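You operate a simulated robot arm through the tools that you are given. There is no shell and no other tool. Be economical: measure what you need, move in short steps, check, and stop when the job is done.

You are at the controls of a simulated two-armed robot. One attempt, no reset.

## Task
Dry the short belt's wet green and yellow tomatoes and grade them.
Fine: belt light on first and left on; use the yellow cloth and put it back; each goes in the tray that the colour chart names; the others stay.

The check looks at the end state, three seconds after you hand in, the way a careful person would. Anything else that was tipped, shoved, dropped, spilled or broken makes it a failure. Flat cloth is picked up by pressing the open fingertips on it (5 to 10 N) and closing them slowly along it; thin cloth reads only 2 to 8 mm in the jaws.

## Robot
Two 7-joint arms with two-finger parallel grippers on one trunk, on a base that drives. Base frame: it is fixed to the floor where the robot stands at the start and does not move with it; the origin is under the middle of the robot, x ahead of it, y to its left, z up. Lengths are in mm, angles in rad, forces in N, time in s.
The left shoulder is at the start at [20, 170, 1311], the right one opposite. With the tool pointing down near the work surface each hand reaches from about 100 to 640 mm from the robot's upright axis, wherever it stands, measured 20 degrees to its own side. Places, roughly: belt light switch [800, 0, 1400]; tomato [1250, -500, 1000]. Payload 3.8 kg a hand.
The tool frame of a hand sits at the grasp point between the pads (the TCP): z along the fingers, y along the line on which they close. The tips reach 30 mm beyond it. The gripper opens to 110 mm. The fingers are 20 mm wide and 10 mm thick; the gripper's body (48 by 112 mm) begins 55 mm behind the TCP.
Orientation is that of the tool frame in the base frame, as a unit quaternion [w, x, y, z]. With the fingers straight down and closing along the base's y, the tool's x points along the base's -x, its y along +y and its z along -z.

## Interface
- The arms move only by the tool apply_moves. It takes "left_plan", "right_plan" or both (then of equal length, played together; a hand with none holds still); each is a list that holds one entry, the list of rows, each a list of 7 numbers: the finger opening in mm, from 0 to 110, then the shift along the tool's x, y, z in mm, then the turn, a rotation vector about the tool's x, y, z in rad. In form: [[[claw, dx, dy, dz, wx, wy, wz], ...]]. A call has 1 to 12 rows; each row shifts and turns the commanded pose from where the row before left it, along the tool's axes as they then stand. Rows are played at 5 a second. More than 50 mm and 0.15 rad between two rows, or a gripper value outside its range, and nothing of the call is played. Where a pose cannot be reached the arm comes as near as it can. A force on the tool above 40 N (or 10 N above the force at the start of the call, whichever is more), or a blocked arm, ends the call early, and 0.2 s more pass. The fingers move at their own pace (about 72 mm/s each) and stop on an object; they squeeze with about 36 N. The grip force told is the motor's: it shows also when the fingers shut on nothing. Time passes only in rows, and 0.2 s behind the last, so rows that do not move let the fingers close. It gives the time, the measured TCP pose, the force on the tool (base axes), the opening and the grip force at its end, in the units of the frame above (readings bear some noise), with the torque about the TCP (base axes, N m) and any sound that the robot's microphone picked up, and new pictures: "pictures" is both (left out), scene, wrist or none (wrist: the cameras of the hands that moved).
- Cameras (640 x 400 px; columns grow to the right, rows downward): "scene" is now at [99.3, -19.4, 1484.4]; the picture's right is [-0.21, -0.98, 0.00], its down [-0.33, 0.07, -0.94] and it looks along [0.92, -0.19, -0.33] (base axes); focal length 214 px, centre (320, 200). "left" rides on the left gripper at [73, -17, -103] in its tool frame; the picture's right is [0.23, 0.97, 0.00], its down [-0.76, 0.18, -0.62] and it looks along [-0.61, 0.14, 0.78] (tool axes); focal length 222 px, centre (320, 200). "right" rides on the right gripper at [72, 17, -103] in its tool frame; the picture's right is [-0.23, 0.97, 0.00], its down [-0.76, -0.18, -0.62] and it looks along [-0.61, -0.14, 0.78] (tool axes); focal length 222 px, centre (320, 200). There is no depth. A picture from a camera that has moved, and an enlarged one, comes with that camera's place and axes in the base frame and with its lens. The place of the scene camera against the robot may be out by one fixed shift of up to 18 mm in any direction.
- lift_body(by): slides the trunk up (or, below 0, down) by that many mm; the arms and the scene camera ride with it, the base frame stays. It gives what a move gives, with no picture.
- base_move(legs): drives the robot by 1 to 6 legs, each [ahead, turn to the left] in mm and rad, along the robot's own axes; the way and the turn of a leg run together, so that a leg with both is an arc; at most 1500 mm and 3.142 rad a leg. The arms and the cameras ride along, it lands a little off, and it stops where it bumps. It gives what a move gives, and a new picture of the scene camera.
- pan_tilt(pan, tilt): turns the head with the scene camera to pan (to the left, within 1.396 rad either way) and tilt (down, from -0.506 to 1.204), counted from straight ahead of the robot. It gives what a move gives, and a new picture of the scene camera.
- zoom(camera, box): a new picture of the part [left, top, right, bottom] of that camera's present view, enlarged. It takes no simulated time.
- finish_job(): hands the job in; it is judged then, once.

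Work in short steps. Places have to be worked out from the pictures, the camera data and where the tool is seen: move nearer, look again, correct. Check each grasp and each placing, and mend what went wrong. You have 120 turns and 260 pictures in all, those below and enlarged ones among them. Open the grippers and draw the arms clear of the work before you hand the job in, unless the task says otherwise; then end with one line.

The tools are called after ">>>" as a command line: name --argument value ..., lists and objects as JSON in quotes. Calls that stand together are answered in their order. apply_moves: Moves the arms, as the interface text tells. Its arguments: {"type":"object","properties":{"left_plan":{"type":"array","items":{"type":"array","items":{"type":"array","items":{"type":"number"}}}},"right_plan":{"type":"array","items":{"type":"array","items":{"type":"array","items":{"type":"number"}}}},"pictures":{"type":"string","enum":["both","scene","wrist","none"]}},"required":[]} The other tools are called the same way: lift_body (by) slides the trunk up or down; base_move (legs) drives the base; pan_tilt (pan, tilt) turns the head that bears the scene camera; zoom (camera, box) takes an enlarged picture of a part of a camera's view; finish_job () hands the job in.

At the start:

```text
time: 0.0
left_tcp_pos: [422.5, 152.6, 1539.1]
left_ee_rot: [-0.001, 0.0, 1.0, 0.0]
left_ft_force: [-1.0, -0.3, 0.2]
left_torque: [0.0, -0.02, 0.0]
left_width: 110.1
left_grasp_force: 0.0
right_tcp_pos: [368.4, -205.7, 1562.6]
right_ee_rot: [0.001, -0.001, 1.0, -0.001]
right_ft_force: [-0.7, 0.0, -0.3]
right_torque: [0.02, -0.02, 0.03]
right_width: 109.7
right_grasp_force: 0.0
trunk travel left (down, up): [-408.0, 162.0]
robot x, y, heading: [-3.2, 0.0, -0.004]
head pan, tilt: [-0.208, 0.34]
```

scene: 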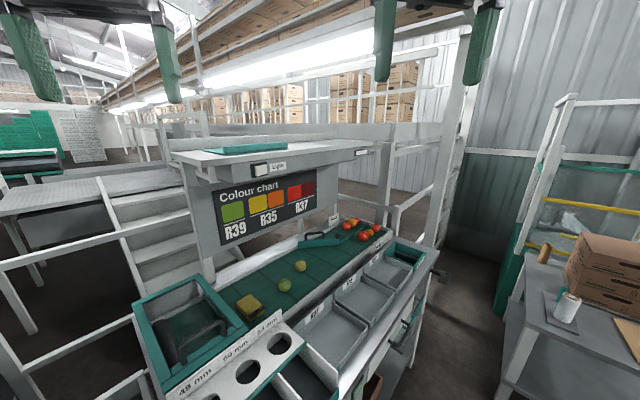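
right: 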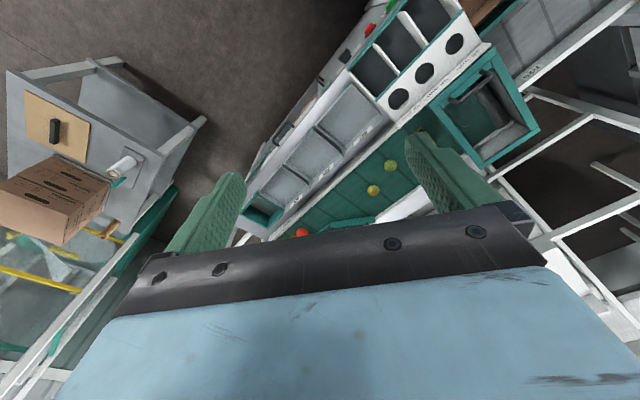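
left: 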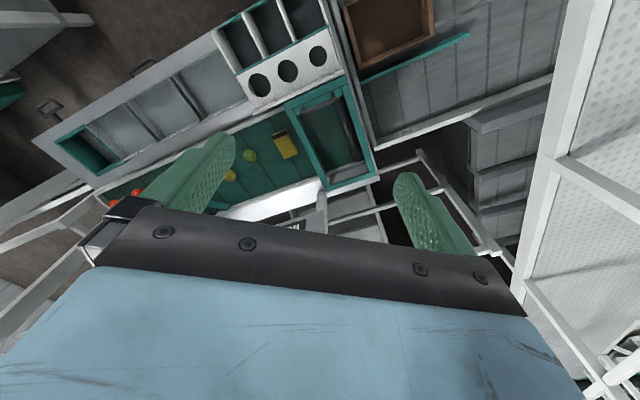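

I start by enlarging the scene to read the chart, the switch, and the belt.

>>> zoom --camera "scene" --box '[200, 130, 360, 250]'

>>> zoom --camera "scene" --box '[210, 220, 450, 370]'

>>> zoom --camera "scene" --box '[130, 260, 360, 400]'

```text
3.33 times, centred on (280, 190) of scene
camera zoom: at [99.3, -19.4, 1484.4], right [-0.21, -0.98, 0.0], down [-0.33, 0.07, -0.94], along [0.92, -0.19, -0.33], focal length 715 px, centre (453, 233)
```

zoom: 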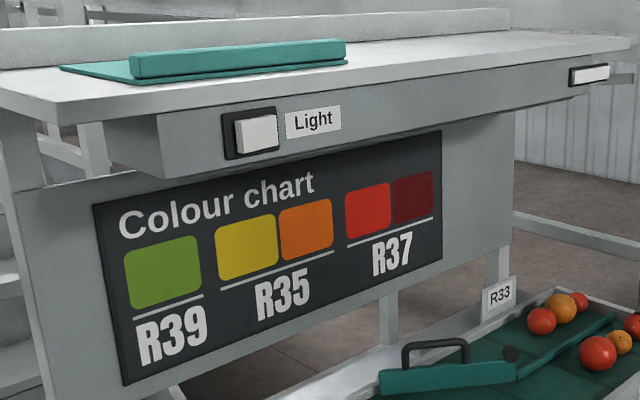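

```text
2.67 times, centred on (330, 295) of scene
camera zoom: at [99.3, -19.4, 1484.4], right [-0.21, -0.98, 0.0], down [-0.33, 0.07, -0.94], along [0.92, -0.19, -0.33], focal length 572 px, centre (293, -53)
```

zoom: 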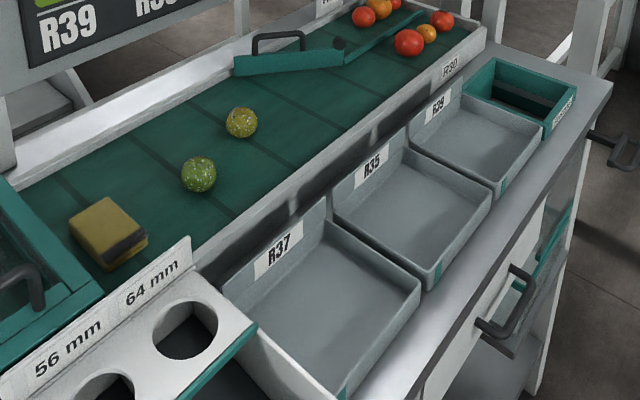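

```text
2.78 times, centred on (245, 330) of scene
camera zoom: at [99.3, -19.4, 1484.4], right [-0.21, -0.98, 0.0], down [-0.33, 0.07, -0.94], along [0.92, -0.19, -0.33], focal length 597 px, centre (529, -162)
```

zoom: 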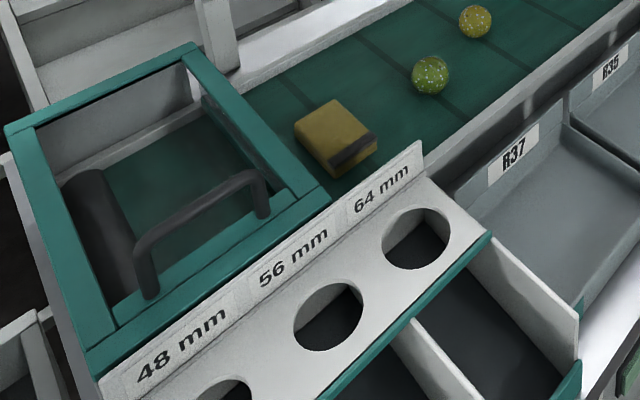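

Need sharper detail of tray labels, the yellow block, and the tomatoes.

>>> zoom --camera "scene" --box '[370, 230, 450, 280]'

>>> zoom --camera "scene" --box '[225, 255, 321, 325]'

>>> zoom --camera "scene" --box '[490, 90, 640, 370]'

>>> zoom --camera "right" --box '[230, 0, 560, 240]'

>>> zoom --camera "left" --box '[30, 0, 390, 240]'

```text
8.00 times, centred on (410, 255) of scene
camera zoom: at [99.3, -19.4, 1484.4], right [-0.21, -0.98, 0.0], down [-0.33, 0.07, -0.94], along [0.92, -0.19, -0.33], focal length 1716 px, centre (-400, -240)
```

zoom: 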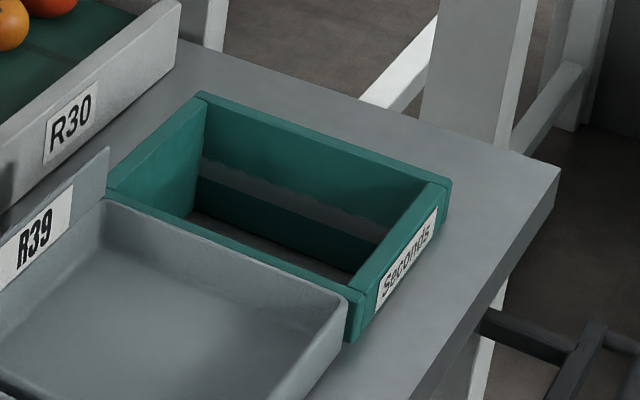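

```text
5.71 times, centred on (273, 290) of scene
camera zoom: at [99.3, -19.4, 1484.4], right [-0.21, -0.98, 0.0], down [-0.33, 0.07, -0.94], along [0.92, -0.19, -0.33], focal length 1226 px, centre (589, -314)
```

zoom: 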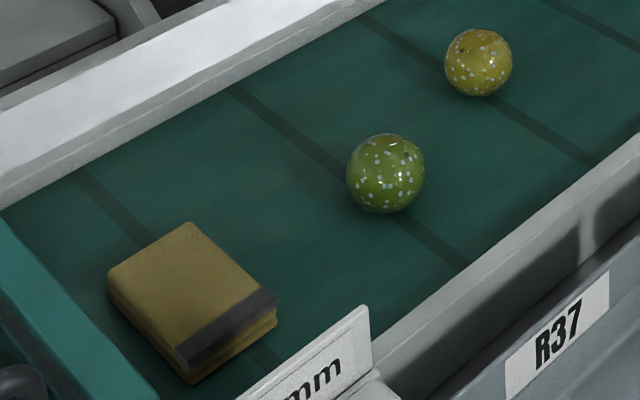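

```text
1.43 times, centred on (565, 230) of scene
camera zoom: at [99.3, -19.4, 1484.4], right [-0.21, -0.98, 0.0], down [-0.33, 0.07, -0.94], along [0.92, -0.19, -0.33], focal length 306 px, centre (-30, 157)
```

zoom: 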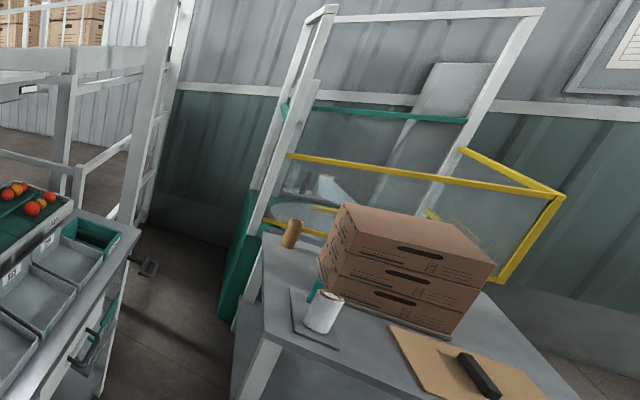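

```text
1.67 times, centred on (395, 120) of right
camera zoom: at [294.7, -189.5, 1665.7], right [0.23, 0.97, 0.0], down [0.76, -0.18, 0.62], along [0.61, -0.14, -0.78], focal length 370 px, centre (195, 333)
```

zoom: 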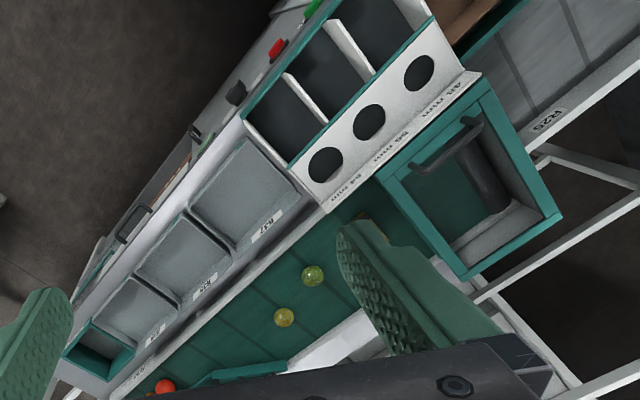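

```text
1.67 times, centred on (210, 120) of left
camera zoom: at [350.2, 135.1, 1643.3], right [-0.23, 0.97, 0.0], down [0.76, 0.18, 0.62], along [0.61, 0.14, -0.78], focal length 370 px, centre (503, 333)
```

zoom: 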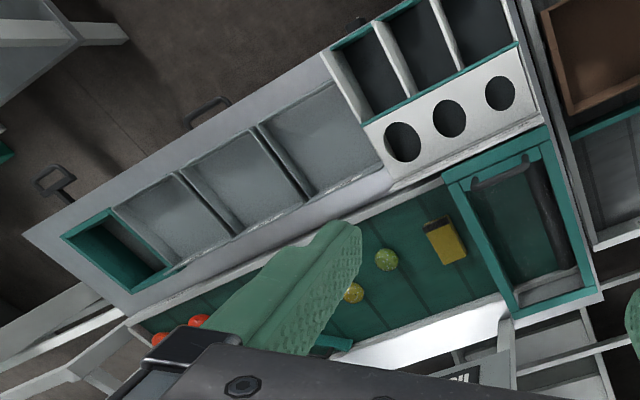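

Cloth is folded on the belt's near end; trays are R37, R35, R39 (green→R39, yellow→R35). I look down and around to see clearance between base and bench.

>>> pan_tilt --pan -0.3 --tilt 1.0

>>> pan_tilt --pan 0.5 --tilt 0.8

>>> pan_tilt --pan -1.1 --tilt 0.8

```text
time: 1.0
left_tcp_pos: [422.8, 153.4, 1540.5]
left_ee_rot: [0.001, -0.002, 1.0, -0.001]
left_ft_force: [0.0, -0.2, -0.7]
left_torque: [0.02, -0.02, -0.02]
left_width: 109.8
left_grasp_force: 0.1
right_tcp_pos: [367.6, -205.9, 1562.6]
right_ee_rot: [0.0, -0.001, 1.0, -0.001]
right_ft_force: [-0.5, -0.7, -0.3]
right_torque: [0.01, 0.03, 0.0]
right_width: 110.0
right_grasp_force: 0.0
trunk travel left (down, up): [-408.0, 162.0]
robot x, y, heading: [-2.8, 1.0, -0.002]
head pan, tilt: [-0.3, 1.0]
camera scene: at [74.7, -20.8, 1428.7], right [-0.3, -0.96, 0.0], down [-0.8, 0.25, -0.54], along [0.52, -0.16, -0.84], focal length 214 px, centre (320, 200)
```

scene: 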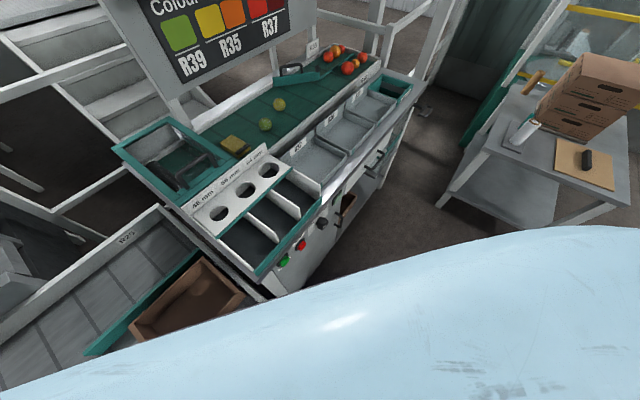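

```text
time: 2.2
left_tcp_pos: [422.7, 153.5, 1539.3]
left_ee_rot: [0.0, -0.001, 1.0, 0.0]
left_ft_force: [0.7, 0.4, 0.6]
left_torque: [-0.03, -0.01, 0.0]
left_width: 109.8
left_grasp_force: 0.1
right_tcp_pos: [368.4, -204.1, 1562.2]
right_ee_rot: [0.001, -0.001, 1.0, -0.001]
right_ft_force: [0.1, -0.1, 0.5]
right_torque: [-0.01, -0.04, -0.02]
right_width: 110.2
right_grasp_force: 0.1
trunk travel left (down, up): [-408.0, 162.0]
robot x, y, heading: [2.7, 0.3, -0.002]
head pan, tilt: [0.499, 0.799]
camera scene: at [79.0, 38.4, 1443.8], right [0.48, -0.88, 0.0], down [-0.63, -0.34, -0.7], along [0.61, 0.33, -0.72], focal length 214 px, centre (320, 200)
```

scene: 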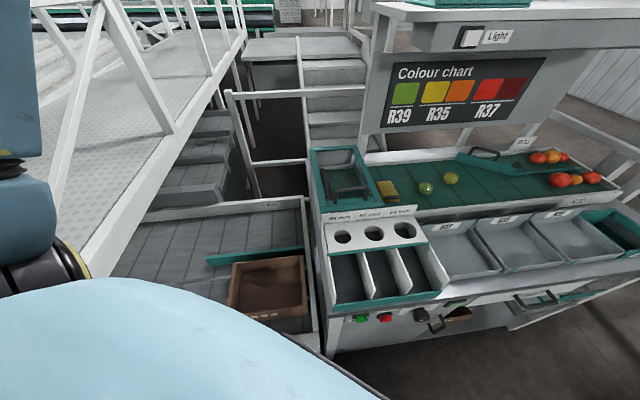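

```text
time: 3.8
left_tcp_pos: [424.3, 153.2, 1538.6]
left_ee_rot: [0.0, -0.001, 1.0, 0.0]
left_ft_force: [-0.8, -0.1, 1.2]
left_torque: [-0.02, 0.0, 0.01]
left_width: 110.1
left_grasp_force: 0.1
right_tcp_pos: [368.5, -204.4, 1561.8]
right_ee_rot: [0.001, -0.001, 1.0, -0.001]
right_ft_force: [0.2, 0.3, -0.1]
right_torque: [0.01, 0.02, 0.01]
right_width: 110.3
right_grasp_force: 0.1
trunk travel left (down, up): [-408.0, 162.0]
robot x, y, heading: [-3.6, 0.1, -0.001]
head pan, tilt: [-1.1, 0.799]
camera scene: at [44.8, -72.0, 1443.8], right [-0.89, -0.45, 0.0], down [-0.33, 0.64, -0.7], along [0.32, -0.62, -0.72], focal length 214 px, centre (320, 200)
```

scene: 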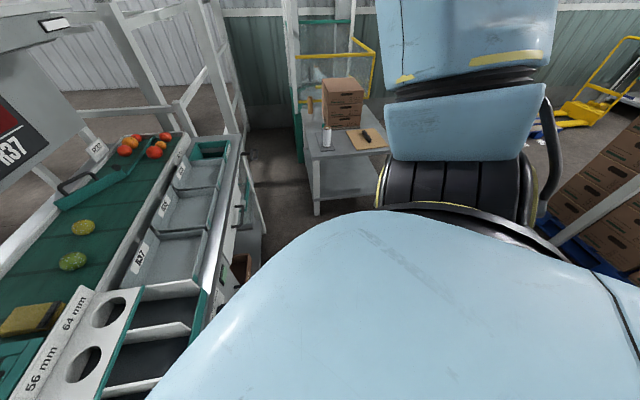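

Working out places: bench runs along about −51°, its front edge ~245 mm ahead along the normal (0.78, 0.63); belt items are ~590 mm along the normal, cloth at 350, green 500, yellow 620, R35 670, R39 870 mm along the bench. I drive parallel to the bench and then face it.

>>> base_move --legs '[[0, -0.95], [550, 0], [0, 1.63]]'

>>> pan_tilt --pan 0.0 --tilt 0.75

```text
time: 5.8
left_tcp_pos: [435.6, -85.3, 1540.8]
left_ee_rot: [0.0, 0.271, 0.963, -0.001]
left_ft_force: [0.1, 0.7, 1.1]
left_torque: [-0.03, -0.06, 0.04]
left_width: 110.1
left_grasp_force: 0.0
right_tcp_pos: [201.3, -361.6, 1560.9]
right_ee_rot: [0.0, 0.271, 0.963, 0.0]
right_ft_force: [-0.4, 1.5, 0.1]
right_torque: [0.06, -0.02, 0.0]
right_width: 110.0
right_grasp_force: 0.1
trunk travel left (down, up): [-408.0, 162.0]
robot x, y, heading: [-3.3, 7.6, -0.546]
head pan, tilt: [-1.1, 0.799]
stopped in leg 1: the robot was blocked; the commanded pose is now the measured one
camera scene: at [-6.5, -86.1, 1443.7], right [-1.0, 0.08, 0.0], down [0.06, 0.72, -0.7], along [-0.05, -0.69, -0.72], focal length 214 px, centre (320, 200)
```

scene: 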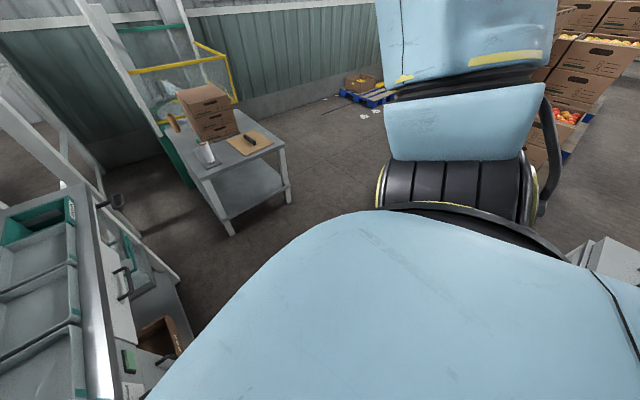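

```text
time: 7.1
left_tcp_pos: [438.4, -84.1, 1539.0]
left_ee_rot: [-0.001, 0.271, 0.962, -0.001]
left_ft_force: [-0.2, 1.1, 0.2]
left_torque: [0.03, -0.01, -0.06]
left_width: 109.9
left_grasp_force: 0.1
right_tcp_pos: [203.6, -361.4, 1561.4]
right_ee_rot: [0.0, 0.27, 0.963, -0.001]
right_ft_force: [-0.7, 0.9, -1.1]
right_torque: [-0.03, 0.01, -0.02]
right_width: 110.0
right_grasp_force: 0.1
trunk travel left (down, up): [-408.0, 162.0]
robot x, y, heading: [-1.3, 12.1, -0.551]
head pan, tilt: [0.0, 0.75]
camera scene: at [72.2, -48.5, 1447.8], right [-0.52, -0.85, 0.0], down [-0.58, 0.36, -0.73], along [0.62, -0.38, -0.68], focal length 214 px, centre (320, 200)
```

scene: 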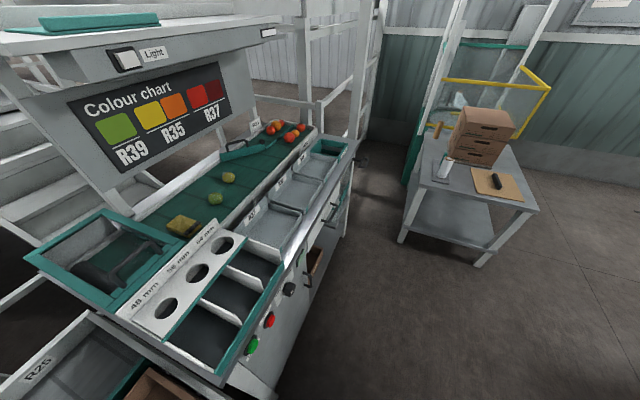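

Turning was blocked at −0.55 rad. I turn back to the known-free heading and look left/behind before backing off.

>>> base_move --legs '[[0, 0.55]]'

>>> pan_tilt --pan 1.39 --tilt 0.7

>>> pan_tilt --pan -1.39 --tilt 0.4

```text
time: 9.0
left_tcp_pos: [421.9, 154.3, 1539.8]
left_ee_rot: [0.0, 0.005, 1.0, -0.002]
left_ft_force: [-0.1, 0.9, 0.2]
left_torque: [-0.02, -0.02, 0.03]
left_width: 110.1
left_grasp_force: 0.0
right_tcp_pos: [363.1, -203.3, 1562.0]
right_ee_rot: [0.0, 0.005, 1.0, -0.001]
right_ft_force: [0.2, 0.0, 0.2]
right_torque: [-0.03, 0.0, -0.03]
right_width: 110.0
right_grasp_force: 0.1
trunk travel left (down, up): [-408.0, 162.0]
robot x, y, heading: [-0.2, 8.0, -0.009]
head pan, tilt: [0.0, 0.75]
camera scene: at [87.3, 5.1, 1447.8], right [-0.01, -1.0, 0.0], down [-0.68, 0.01, -0.73], along [0.73, -0.01, -0.68], focal length 214 px, centre (320, 200)
```

scene: 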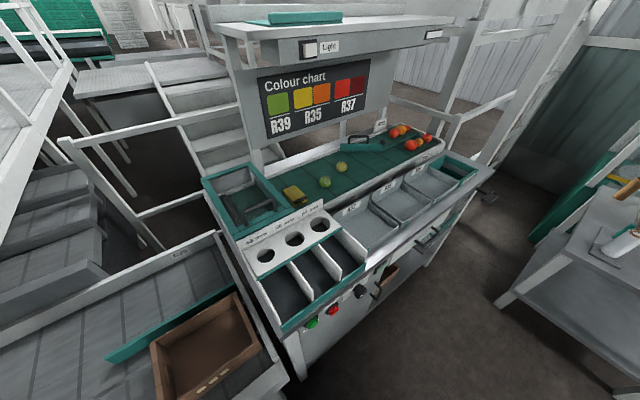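

```text
time: 10.6
left_tcp_pos: [422.0, 155.3, 1539.7]
left_ee_rot: [0.0, 0.005, 1.0, -0.001]
left_ft_force: [-0.1, -0.8, -0.4]
left_torque: [0.01, 0.02, -0.04]
left_width: 109.8
left_grasp_force: 0.0
right_tcp_pos: [362.5, -204.0, 1560.9]
right_ee_rot: [0.0, 0.005, 1.0, -0.001]
right_ft_force: [-0.1, -0.5, -0.2]
right_torque: [-0.02, 0.05, 0.03]
right_width: 110.1
right_grasp_force: 0.1
trunk travel left (down, up): [-408.0, 162.0]
robot x, y, heading: [-5.9, 3.2, -0.016]
head pan, tilt: [1.389, 0.7]
camera scene: at [20.7, 89.1, 1452.0], right [0.98, -0.19, 0.0], down [-0.12, -0.63, -0.76], along [0.15, 0.75, -0.64], focal length 214 px, centre (320, 200)
```

scene: 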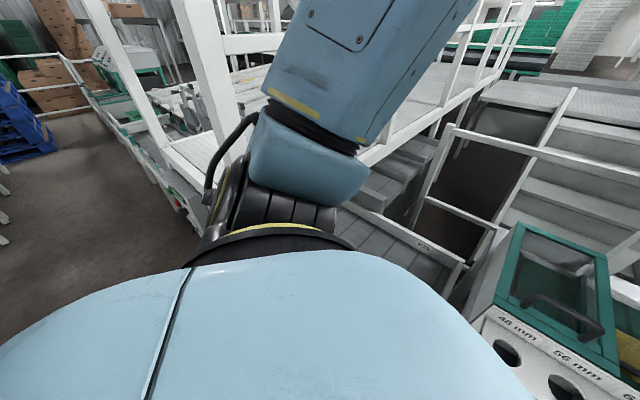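

```text
time: 13.0
left_tcp_pos: [421.4, 154.3, 1539.5]
left_ee_rot: [0.0, 0.005, 1.0, 0.0]
left_ft_force: [0.4, -0.7, -0.1]
left_torque: [-0.02, 0.0, 0.0]
left_width: 109.8
left_grasp_force: 0.0
right_tcp_pos: [363.1, -204.2, 1561.3]
right_ee_rot: [0.0, 0.005, 1.0, -0.001]
right_ft_force: [0.0, 0.4, -0.4]
right_torque: [0.01, -0.02, 0.0]
right_width: 110.0
right_grasp_force: 0.1
trunk travel left (down, up): [-408.0, 162.0]
robot x, y, heading: [-5.5, 7.1, -0.009]
head pan, tilt: [-1.389, 0.4]
camera scene: at [20.3, -85.6, 1478.9], right [-0.99, -0.17, 0.0], down [-0.07, 0.38, -0.92], along [0.16, -0.91, -0.39], focal length 214 px, centre (320, 200)
```

scene: 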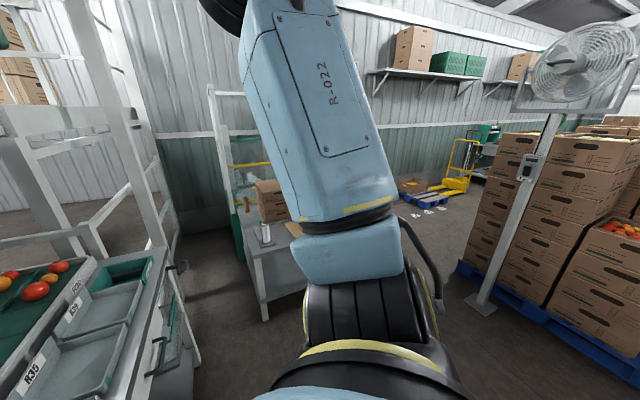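

Floor behind is open. I back off 320 mm, turn along the bench, and advance parallel to it.

>>> base_move --legs '[[-320, 0], [0, -0.89], [740, 0], [0, 1.57]]'

>>> pan_tilt --pan 0.0 --tilt 0.6

```text
time: 24.8
left_tcp_pos: [365.1, -176.1, 1539.4]
left_ee_rot: [0.0, -0.319, 0.948, 0.0]
left_ft_force: [0.1, 0.4, -0.4]
left_torque: [0.0, 0.06, 0.0]
left_width: 110.0
left_grasp_force: 0.1
right_tcp_pos: [537.6, -494.8, 1560.3]
right_ee_rot: [0.001, -0.319, 0.948, 0.0]
right_ft_force: [0.1, 0.0, 0.2]
right_torque: [0.0, -0.01, -0.02]
right_width: 110.2
right_grasp_force: 0.1
trunk travel left (down, up): [-408.0, 162.0]
robot x, y, heading: [124.1, -548.4, 0.65]
head pan, tilt: [-1.389, 0.4]
camera scene: at [192.1, -603.8, 1478.9], right [-0.67, -0.74, 0.0], down [-0.29, 0.26, -0.92], along [0.68, -0.62, -0.39], focal length 214 px, centre (320, 200)
```

scene: 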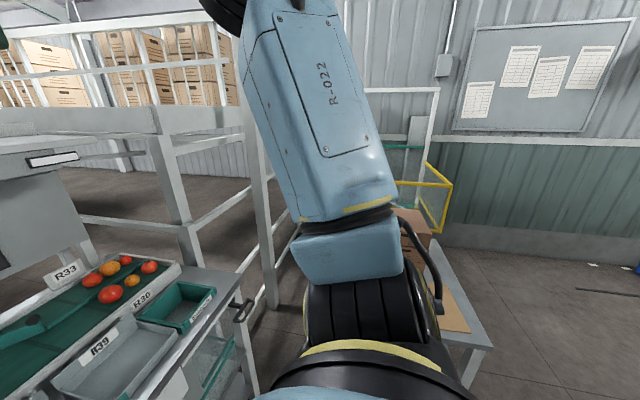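

```text
time: 26.3
left_tcp_pos: [365.8, -176.4, 1539.1]
left_ee_rot: [0.0, -0.319, 0.948, -0.001]
left_ft_force: [-0.4, -0.2, -0.2]
left_torque: [-0.01, 0.05, 0.01]
left_width: 109.9
left_grasp_force: 0.1
right_tcp_pos: [537.3, -495.1, 1561.2]
right_ee_rot: [0.0, -0.319, 0.948, -0.001]
right_ft_force: [1.4, 0.4, 0.0]
right_torque: [-0.02, 0.02, -0.03]
right_width: 109.7
right_grasp_force: 0.1
trunk travel left (down, up): [-408.0, 162.0]
robot x, y, heading: [120.1, -551.7, 0.651]
head pan, tilt: [0.0, 0.6]
camera scene: at [194.2, -488.0, 1460.7], right [0.6, -0.8, 0.0], down [-0.45, -0.34, -0.83], along [0.66, 0.5, -0.56], focal length 214 px, centre (320, 200)
```

scene: 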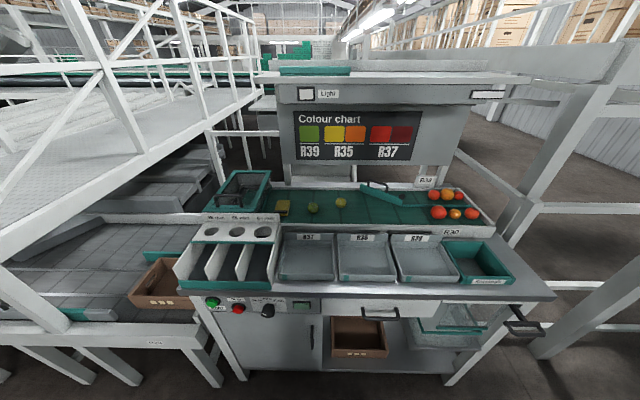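

Now facing the bench squarely (robot ~465 mm from its front edge). I advance 210 mm.

>>> base_move --legs '[[210, 0]]'

```text
time: 27.9
left_tcp_pos: [532.2, -48.9, 1539.2]
left_ee_rot: [0.0, -0.318, 0.948, 0.0]
left_ft_force: [0.0, -0.1, 0.1]
left_torque: [0.03, -0.03, -0.01]
left_width: 110.2
left_grasp_force: 0.1
right_tcp_pos: [703.9, -368.8, 1562.1]
right_ee_rot: [-0.001, -0.32, 0.948, 0.0]
right_ft_force: [0.4, 0.2, 0.7]
right_torque: [-0.01, -0.01, 0.02]
right_width: 110.1
right_grasp_force: 0.0
trunk travel left (down, up): [-408.0, 162.0]
robot x, y, heading: [287.2, -426.0, 0.652]
head pan, tilt: [0.0, 0.6]
camera scene: at [360.9, -361.3, 1460.7], right [0.6, -0.8, 0.0], down [-0.45, -0.34, -0.83], along [0.66, 0.5, -0.56], focal length 214 px, centre (320, 200)
```

scene: 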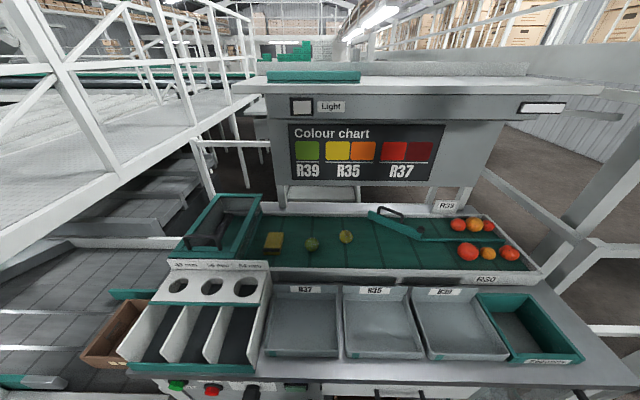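

Not blocked. One more small step toward the bench, then aim at the switch.

>>> base_move --legs '[[50, 0]]'

>>> zoom --camera "scene" --box '[240, 60, 400, 160]'

>>> zoom --camera "scene" --box '[240, 180, 400, 280]'

```text
time: 28.9
left_tcp_pos: [570.2, -18.7, 1540.1]
left_ee_rot: [0.0, -0.319, 0.948, -0.001]
left_ft_force: [0.6, 0.7, -0.3]
left_torque: [0.0, 0.01, 0.03]
left_width: 110.1
left_grasp_force: 0.1
right_tcp_pos: [742.4, -338.2, 1561.9]
right_ee_rot: [0.0, -0.32, 0.948, 0.0]
right_ft_force: [0.8, 0.1, -0.2]
right_torque: [-0.02, -0.01, 0.02]
right_width: 110.2
right_grasp_force: 0.0
trunk travel left (down, up): [-408.0, 162.0]
robot x, y, heading: [326.8, -396.7, 0.649]
head pan, tilt: [0.0, 0.6]
camera scene: at [400.4, -331.2, 1460.8], right [0.61, -0.8, 0.0], down [-0.45, -0.34, -0.83], along [0.66, 0.5, -0.56], focal length 214 px, centre (320, 200)
```

scene: 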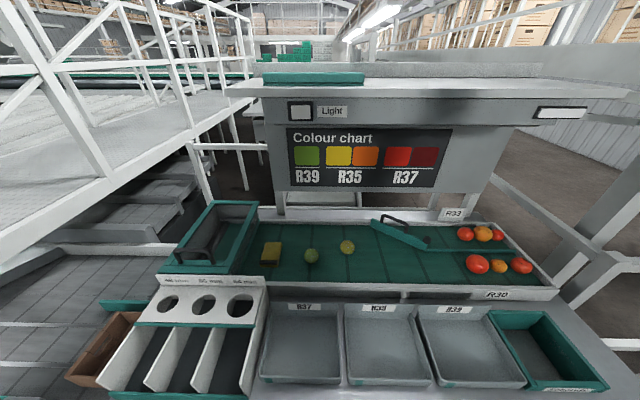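

```text
4.00 times, centred on (320, 110) of scene
camera zoom: at [400.4, -331.2, 1460.8], right [0.61, -0.8, 0.0], down [-0.45, -0.34, -0.83], along [0.66, 0.5, -0.56], focal length 858 px, centre (320, 560)
```

zoom: 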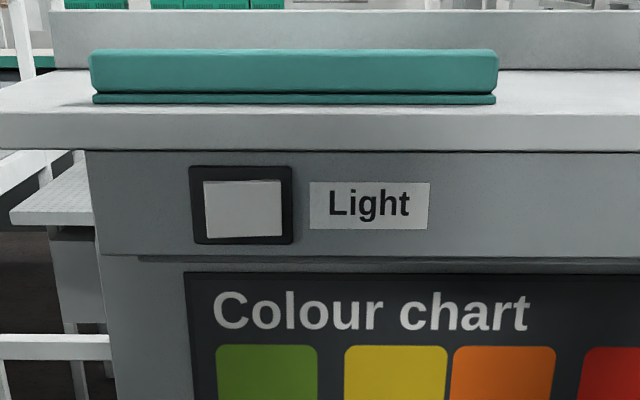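

```text
4.00 times, centred on (320, 230) of scene
camera zoom: at [400.4, -331.2, 1460.8], right [0.61, -0.8, 0.0], down [-0.45, -0.34, -0.83], along [0.66, 0.5, -0.56], focal length 858 px, centre (320, 80)
```

zoom: 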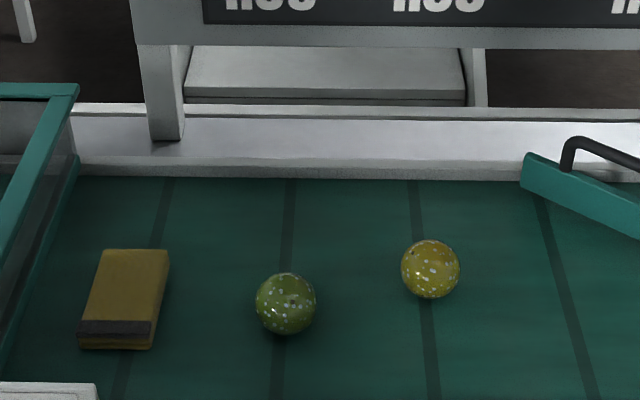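

Switch triangulates to about [802, 31, 1349]. I move the left hand forward and tilt it so the fingers point at the panel.

>>> apply_moves --left_plan '[[[0, -40, -40, 0, 0, 0, 0], [0, -40, -40, 0, 0, 0, 0], [0, 0, 0, 0, 0, -0.15, 0], [0, 0, 0, 0, 0, -0.15, 0], [0, 0, 0, 0, 0, -0.15, 0], [0, 0, 0, 0, 0, -0.15, 0], [0, 0, 0, 0, 0, -0.15, 0], [0, 0, 0, 0, 0, -0.15, 0], [0, 0, 0, 0, 0, -0.15, 0], [0, 0, 0, 0, 0, -0.15, 0], [0, 0, 0, 0, 0, -0.15, 0], [0, 0, 0, 0, 0, -0.15, 0]]]' --pictures "both"

```text
refused: row 1 steps farther than a row can; nothing moved
```

The step was too long; same motion with smaller steps.

>>> apply_moves --left_plan '[[[0, -35, -35, 0, 0, 0, 0], [0, -35, -35, 0, 0, 0, 0], [0, 0, 0, 0, 0, -0.149, 0], [0, 0, 0, 0, 0, -0.149, 0], [0, 0, 0, 0, 0, -0.149, 0], [0, 0, 0, 0, 0, -0.149, 0], [0, 0, 0, 0, 0, -0.149, 0], [0, 0, 0, 0, 0, -0.149, 0], [0, 0, 0, 0, 0, -0.149, 0], [0, 0, 0, 0, 0, -0.149, 0], [0, 0, 0, 0, 0, -0.149, 0], [0, 0, 0, 0, 0, -0.149, 0]]]' --pictures "both"

```text
time: 31.4
left_tcp_pos: [642.0, -35.9, 1516.7]
left_ee_rot: [0.644, -0.235, 0.695, 0.215]
left_ft_force: [-0.4, 0.1, 0.5]
left_torque: [0.0, -0.01, 0.0]
left_width: 0.2
left_grasp_force: 36.1
left hand out of reach, approached as far as the arm can: row 1, 2
right_tcp_pos: [744.3, -336.5, 1561.6]
right_ee_rot: [0.0, -0.32, 0.947, -0.002]
right_ft_force: [0.6, 0.0, -0.1]
right_torque: [0.0, 0.02, -0.01]
right_width: 110.2
right_grasp_force: 0.0
trunk travel left (down, up): [-408.0, 162.0]
robot x, y, heading: [325.1, -396.6, 0.65]
head pan, tilt: [0.0, 0.6]
camera scene: at [401.3, -330.3, 1460.6], right [0.61, -0.8, 0.0], down [-0.45, -0.34, -0.82], along [0.66, 0.5, -0.57], focal length 214 px, centre (320, 200)
camera left: at [565.7, -117.2, 1452.9], right [-0.6, 0.76, -0.23], down [-0.56, -0.2, 0.81], along [0.57, 0.61, 0.54], focal length 222 px, centre (320, 200)
```

scene: 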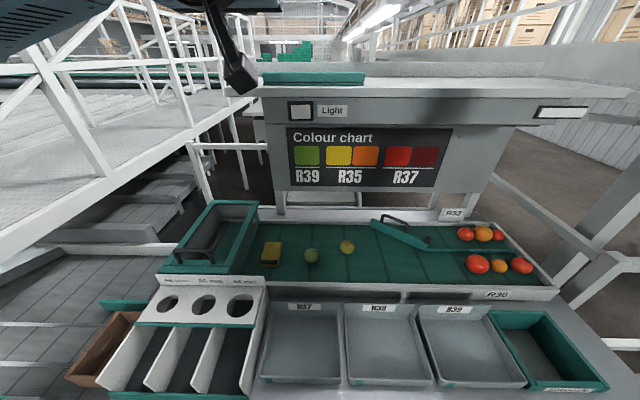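
left: 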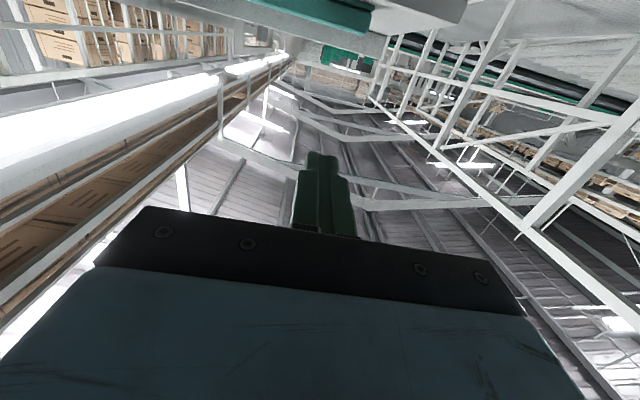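

Fingers now point at the panel; TCP about n=489, d=417, z=1517. I lower to the switch height and shift right, staying ~100 mm short.

>>> apply_moves --left_plan '[[[0, 42, -11, 0, 0, -0.08, 0], [0, 42, -11, 0, 0, 0, 0], [0, 42, -11, 0, 0, 0, 0], [0, 42, -10, 0, 0, 0, 0], [0, 0, 0, 20, 0, 0, 0]]]' --pictures "both"

```text
time: 32.6
left_tcp_pos: [682.0, -61.3, 1347.5]
left_ee_rot: [0.67, -0.227, 0.67, 0.226]
left_ft_force: [0.0, 0.8, 0.0]
left_torque: [-0.02, 0.01, 0.02]
left_width: 0.0
left_grasp_force: 35.7
right_tcp_pos: [744.4, -336.5, 1561.5]
right_ee_rot: [0.0, -0.32, 0.947, -0.001]
right_ft_force: [0.1, 0.3, -0.1]
right_torque: [-0.01, -0.01, 0.0]
right_width: 109.9
right_grasp_force: 0.1
trunk travel left (down, up): [-408.0, 162.0]
robot x, y, heading: [326.6, -396.4, 0.644]
head pan, tilt: [0.0, 0.6]
camera scene: at [401.0, -330.5, 1460.7], right [0.61, -0.8, 0.0], down [-0.45, -0.34, -0.82], along [0.66, 0.5, -0.57], focal length 214 px, centre (320, 200)
camera left: at [610.2, -138.9, 1276.0], right [-0.59, 0.77, -0.23], down [-0.6, -0.24, 0.76], along [0.54, 0.59, 0.61], focal length 222 px, centre (320, 200)
```

scene: 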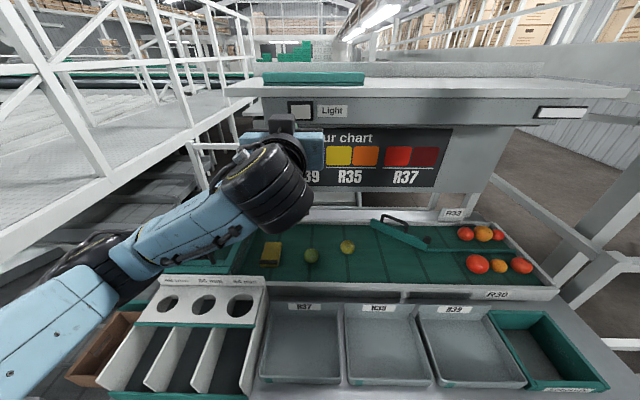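
left: 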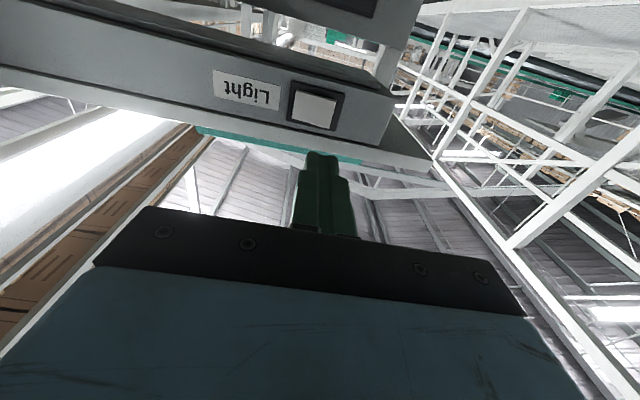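

The wrist view puts the switch at about [807, 24, 1350], ~8 mm right of my line. I zoom on the rocker to see which half is proud.

>>> zoom --camera "left" --box '[270, 70, 370, 140]'

>>> zoom --camera "scene" --box '[275, 90, 355, 140]'

```text
5.71 times, centred on (320, 105) of left
camera zoom: at [610.2, -138.9, 1276.0], right [-0.59, 0.77, -0.23], down [-0.6, -0.24, 0.76], along [0.54, 0.59, 0.61], focal length 1269 px, centre (320, 743)
```

zoom: 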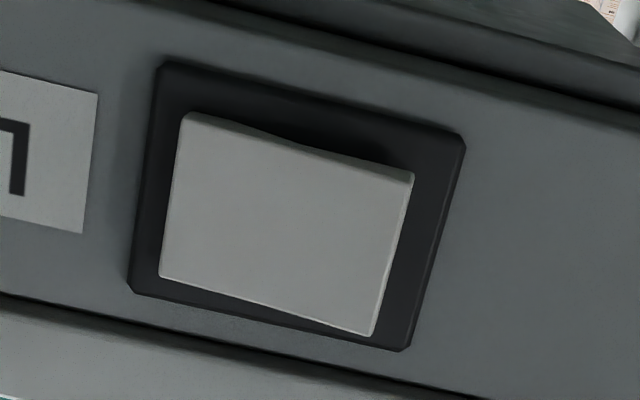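

```text
8.00 times, centred on (315, 115) of scene
camera zoom: at [401.0, -330.5, 1460.7], right [0.61, -0.8, 0.0], down [-0.45, -0.34, -0.82], along [0.66, 0.5, -0.57], focal length 1716 px, centre (360, 880)
```

zoom: 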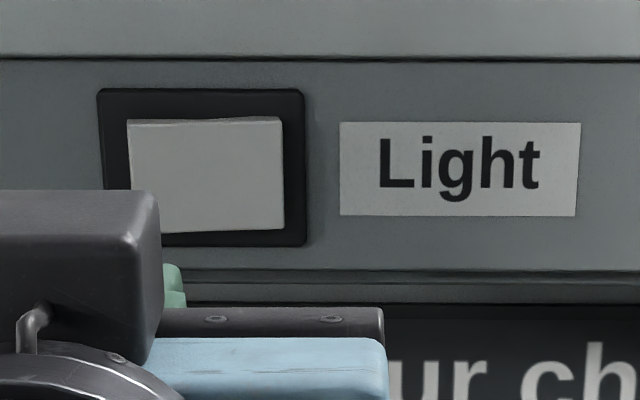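

The rocker's left half (robot side) stands proud, so I press there: shift 6 mm left and advance, slowly at the end.

>>> apply_moves --left_plan '[[[0, -2, 6, 40, 0, 0, 0], [0, 0, 0, 40, 0, 0, 0], [0, 0, 0, 15, 0, 0, 0]]]' --pictures "both"

```text
time: 33.5
left_tcp_pos: [753.1, -0.9, 1351.2]
left_ee_rot: [0.67, -0.226, 0.67, 0.226]
left_ft_force: [-0.4, -0.3, -0.4]
left_torque: [-0.03, -0.03, -0.03]
left_width: 0.2
left_grasp_force: 35.6
right_tcp_pos: [743.5, -338.1, 1562.1]
right_ee_rot: [0.0, -0.32, 0.948, -0.001]
right_ft_force: [-1.1, 0.1, 0.6]
right_torque: [0.02, 0.0, -0.05]
right_width: 110.1
right_grasp_force: 0.0
trunk travel left (down, up): [-408.0, 162.0]
robot x, y, heading: [330.1, -397.5, 0.652]
head pan, tilt: [0.0, 0.6]
camera scene: at [400.8, -330.7, 1460.7], right [0.61, -0.8, 0.0], down [-0.45, -0.34, -0.83], along [0.66, 0.5, -0.56], focal length 214 px, centre (320, 200)
camera left: at [680.7, -78.1, 1278.4], right [-0.59, 0.77, -0.23], down [-0.6, -0.24, 0.76], along [0.54, 0.59, 0.61], focal length 222 px, centre (320, 200)
```

scene: 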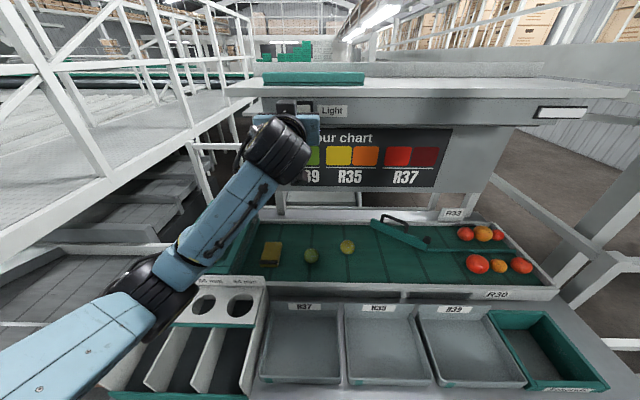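
left: 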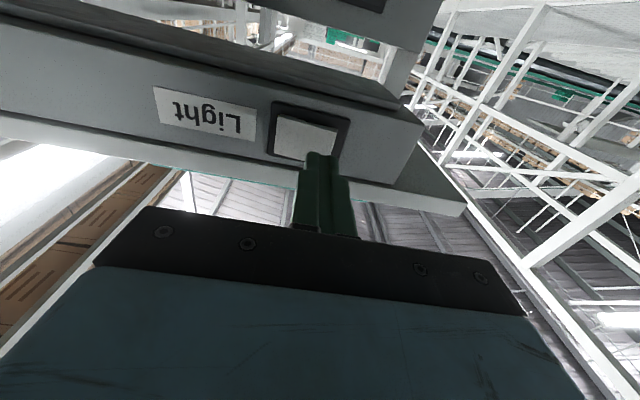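

The tip is in line with the paddle's proud half, ~25 mm short. I press in small steps.

>>> apply_moves --left_plan '[[[0, 0, 0, 10, 0, 0, 0], [0, 0, 0, 6, 0, 0, 0], [0, 0, 0, 4, 0, 0, 0], [0, 0, 0, 4, 0, 0, 0], [0, 0, 0, 4, 0, 0, 0], [0, 0, 0, 3, 0, 0, 0]]]' --pictures "both"

```text
time: 34.8
left_tcp_pos: [770.6, 15.7, 1350.9]
left_ee_rot: [0.67, -0.227, 0.67, 0.225]
left_ft_force: [-24.1, -9.5, -2.6]
left_torque: [-0.07, 0.09, -0.08]
left_width: 0.0
left_grasp_force: 36.1
right_tcp_pos: [737.3, -338.2, 1563.9]
right_ee_rot: [0.004, -0.321, 0.947, 0.0]
right_ft_force: [-0.2, 0.7, -0.3]
right_torque: [0.0, -0.01, -0.02]
right_width: 109.8
right_grasp_force: 0.1
trunk travel left (down, up): [-408.0, 162.0]
robot x, y, heading: [325.8, -398.0, 0.655]
head pan, tilt: [0.0, 0.6]
stopped in row 6 (left hand): the force on the tool passed its limit at 44 N (the readings are from after the stop); the commanded pose is now the measured one
camera scene: at [394.5, -333.0, 1461.1], right [0.61, -0.79, 0.0], down [-0.45, -0.34, -0.83], along [0.66, 0.5, -0.56], focal length 214 px, centre (320, 200)
camera left: at [697.8, -61.9, 1279.5], right [-0.59, 0.77, -0.23], down [-0.6, -0.23, 0.76], along [0.54, 0.59, 0.61], focal length 222 px, centre (320, 200)
```

scene: 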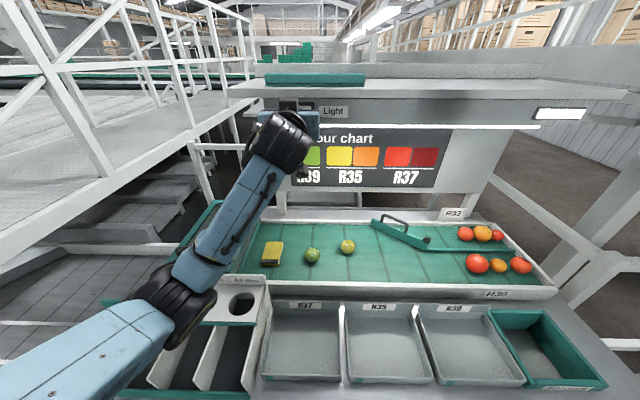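
left: 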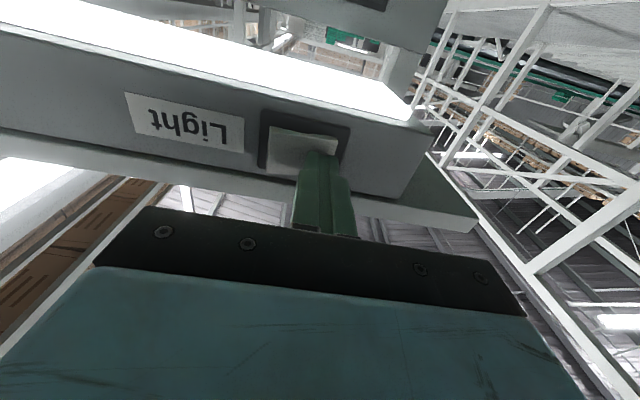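

The light is on. I back the left hand off and tilt it back downward, then look at the lit belt.

>>> apply_moves --left_plan '[[[0, 0, 0, -45, 0, 0, 0], [0, 0, 0, -45, 0, 0, 0], [0, 0, 0, -45, 0, 0, 0], [40, 0, 0, -30, 0, 0.149, 0], [80, 0, 0, 0, 0, 0.149, 0], [100, 0, 0, 0, 0, 0.149, 0], [100, 0, 0, 0, 0, 0.149, 0], [100, 0, 0, 0, 0, 0.149, 0], [100, 0, 0, 0, 0, 0.149, 0]]]' --pictures "both"

>>> zoom --camera "scene" --box '[230, 210, 390, 310]'

>>> zoom --camera "scene" --box '[360, 200, 560, 325]'

```text
time: 36.8
left_tcp_pos: [732.2, -18.7, 1272.4]
left_ee_rot: [0.311, -0.304, 0.894, 0.107]
left_ft_force: [-0.5, -0.5, -0.6]
left_torque: [0.03, 0.03, -0.03]
left_width: 100.2
left_grasp_force: 0.0
left hand out of reach, approached as far as the arm can: row 6, 7, 8, 9
right_tcp_pos: [745.2, -338.1, 1561.0]
right_ee_rot: [0.0, -0.319, 0.948, 0.0]
right_ft_force: [0.0, -0.1, -0.2]
right_torque: [0.0, 0.01, 0.03]
right_width: 110.0
right_grasp_force: 0.1
trunk travel left (down, up): [-408.0, 162.0]
robot x, y, heading: [327.0, -397.8, 0.647]
head pan, tilt: [0.0, 0.6]
camera scene: at [401.1, -330.8, 1460.6], right [0.61, -0.8, 0.0], down [-0.45, -0.34, -0.82], along [0.66, 0.5, -0.57], focal length 214 px, centre (320, 200)
camera left: at [646.0, -107.4, 1308.0], right [-0.74, 0.66, -0.14], down [0.06, 0.27, 0.96], along [0.67, 0.7, -0.23], focal length 222 px, centre (320, 200)
```

scene: 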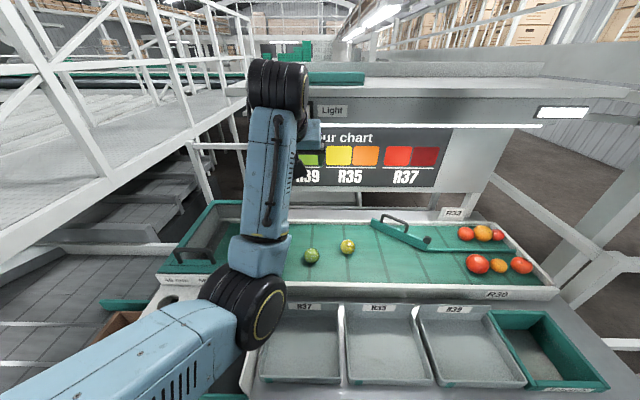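
left: 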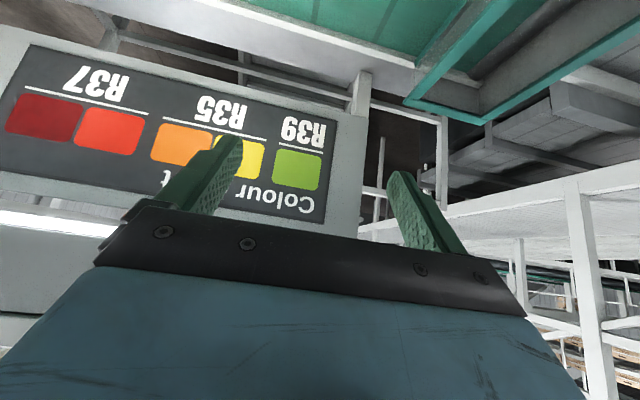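

```text
4.00 times, centred on (310, 260) of scene
camera zoom: at [401.1, -330.8, 1460.6], right [0.61, -0.8, 0.0], down [-0.45, -0.34, -0.82], along [0.66, 0.5, -0.57], focal length 858 px, centre (360, -40)
```

zoom: 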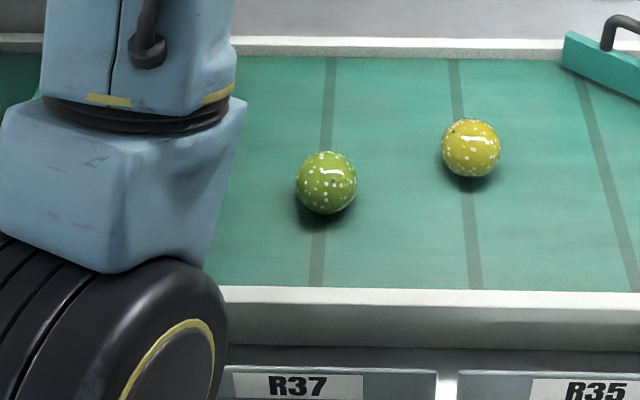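

```text
3.20 times, centred on (460, 262) of scene
camera zoom: at [401.1, -330.8, 1460.6], right [0.61, -0.8, 0.0], down [-0.45, -0.34, -0.82], along [0.66, 0.5, -0.57], focal length 686 px, centre (-128, 0)
```

zoom: 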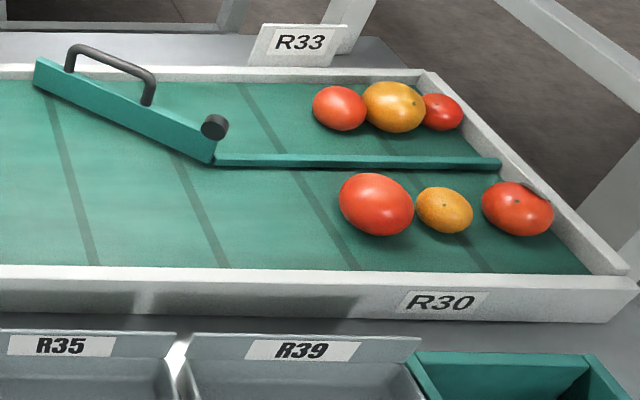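

Only two wet tomatoes are on the belt. Next the cloth: about n=600, d=342. I lower the left hand (kept pitched ~38° from vertical) to a hover above it and look.

>>> apply_moves --left_plan '[[[85, 20, 22, 25, 0, 0, 0], [85, 20, 22, 30, 0, 0, 0], [85, 24, 20, 35, 0, 0, 0], [85, 24, 18, 38, 0, 0, 0], [85, 26, 18, 38, 0, 0, 0], [85, 26, 16, 38, 0, 0, 0]]]' --pictures "both"

```text
time: 38.2
left_tcp_pos: [676.4, 79.6, 1023.3]
left_ee_rot: [0.313, -0.301, 0.895, 0.104]
left_ft_force: [0.6, 0.3, -0.7]
left_torque: [0.03, 0.01, 0.02]
left_width: 85.1
left_grasp_force: 0.0
right_tcp_pos: [744.1, -338.3, 1562.6]
right_ee_rot: [0.0, -0.32, 0.947, -0.001]
right_ft_force: [0.2, -0.3, -0.1]
right_torque: [0.0, -0.01, -0.01]
right_width: 109.9
right_grasp_force: 0.2
trunk travel left (down, up): [-408.0, 162.0]
robot x, y, heading: [327.9, -392.5, 0.643]
head pan, tilt: [0.0, 0.6]
camera scene: at [400.0, -330.5, 1460.7], right [0.61, -0.8, 0.0], down [-0.45, -0.34, -0.83], along [0.66, 0.5, -0.57], focal length 214 px, centre (320, 200)
camera left: at [589.6, -9.1, 1060.0], right [-0.73, 0.67, -0.14], down [0.06, 0.27, 0.96], along [0.68, 0.69, -0.23], focal length 222 px, centre (320, 200)
```

scene: 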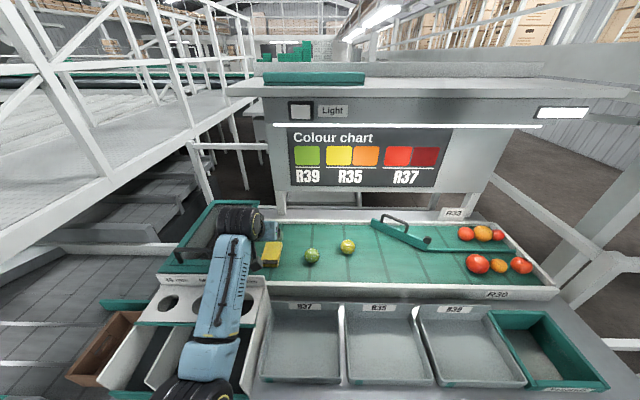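
left: 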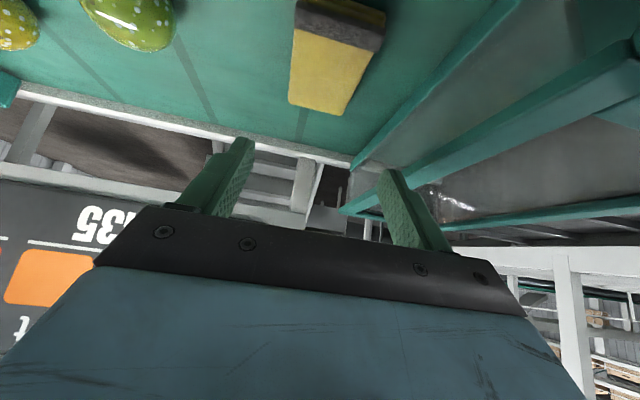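

Zoom on the wrist view to fix the cloth's outline.

>>> zoom --camera "left" --box '[240, 0, 432, 120]'

>>> zoom --camera "scene" --box '[215, 200, 343, 280]'

```text
3.33 times, centred on (336, 60) of left
camera zoom: at [589.6, -9.1, 1060.0], right [-0.73, 0.67, -0.14], down [0.06, 0.27, 0.96], along [0.68, 0.69, -0.23], focal length 740 px, centre (267, 667)
```

zoom: 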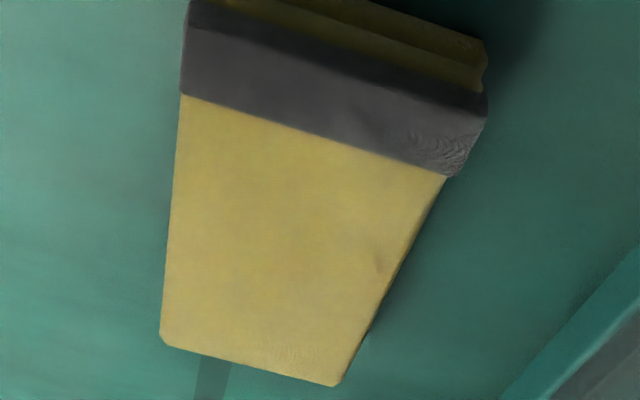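

```text
5.00 times, centred on (279, 240) of scene
camera zoom: at [400.0, -330.5, 1460.7], right [0.61, -0.8, 0.0], down [-0.45, -0.34, -0.83], along [0.66, 0.5, -0.57], focal length 1072 px, centre (525, 0)
```

zoom: 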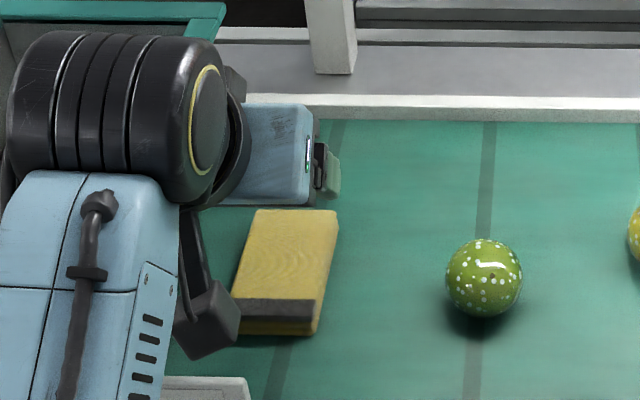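

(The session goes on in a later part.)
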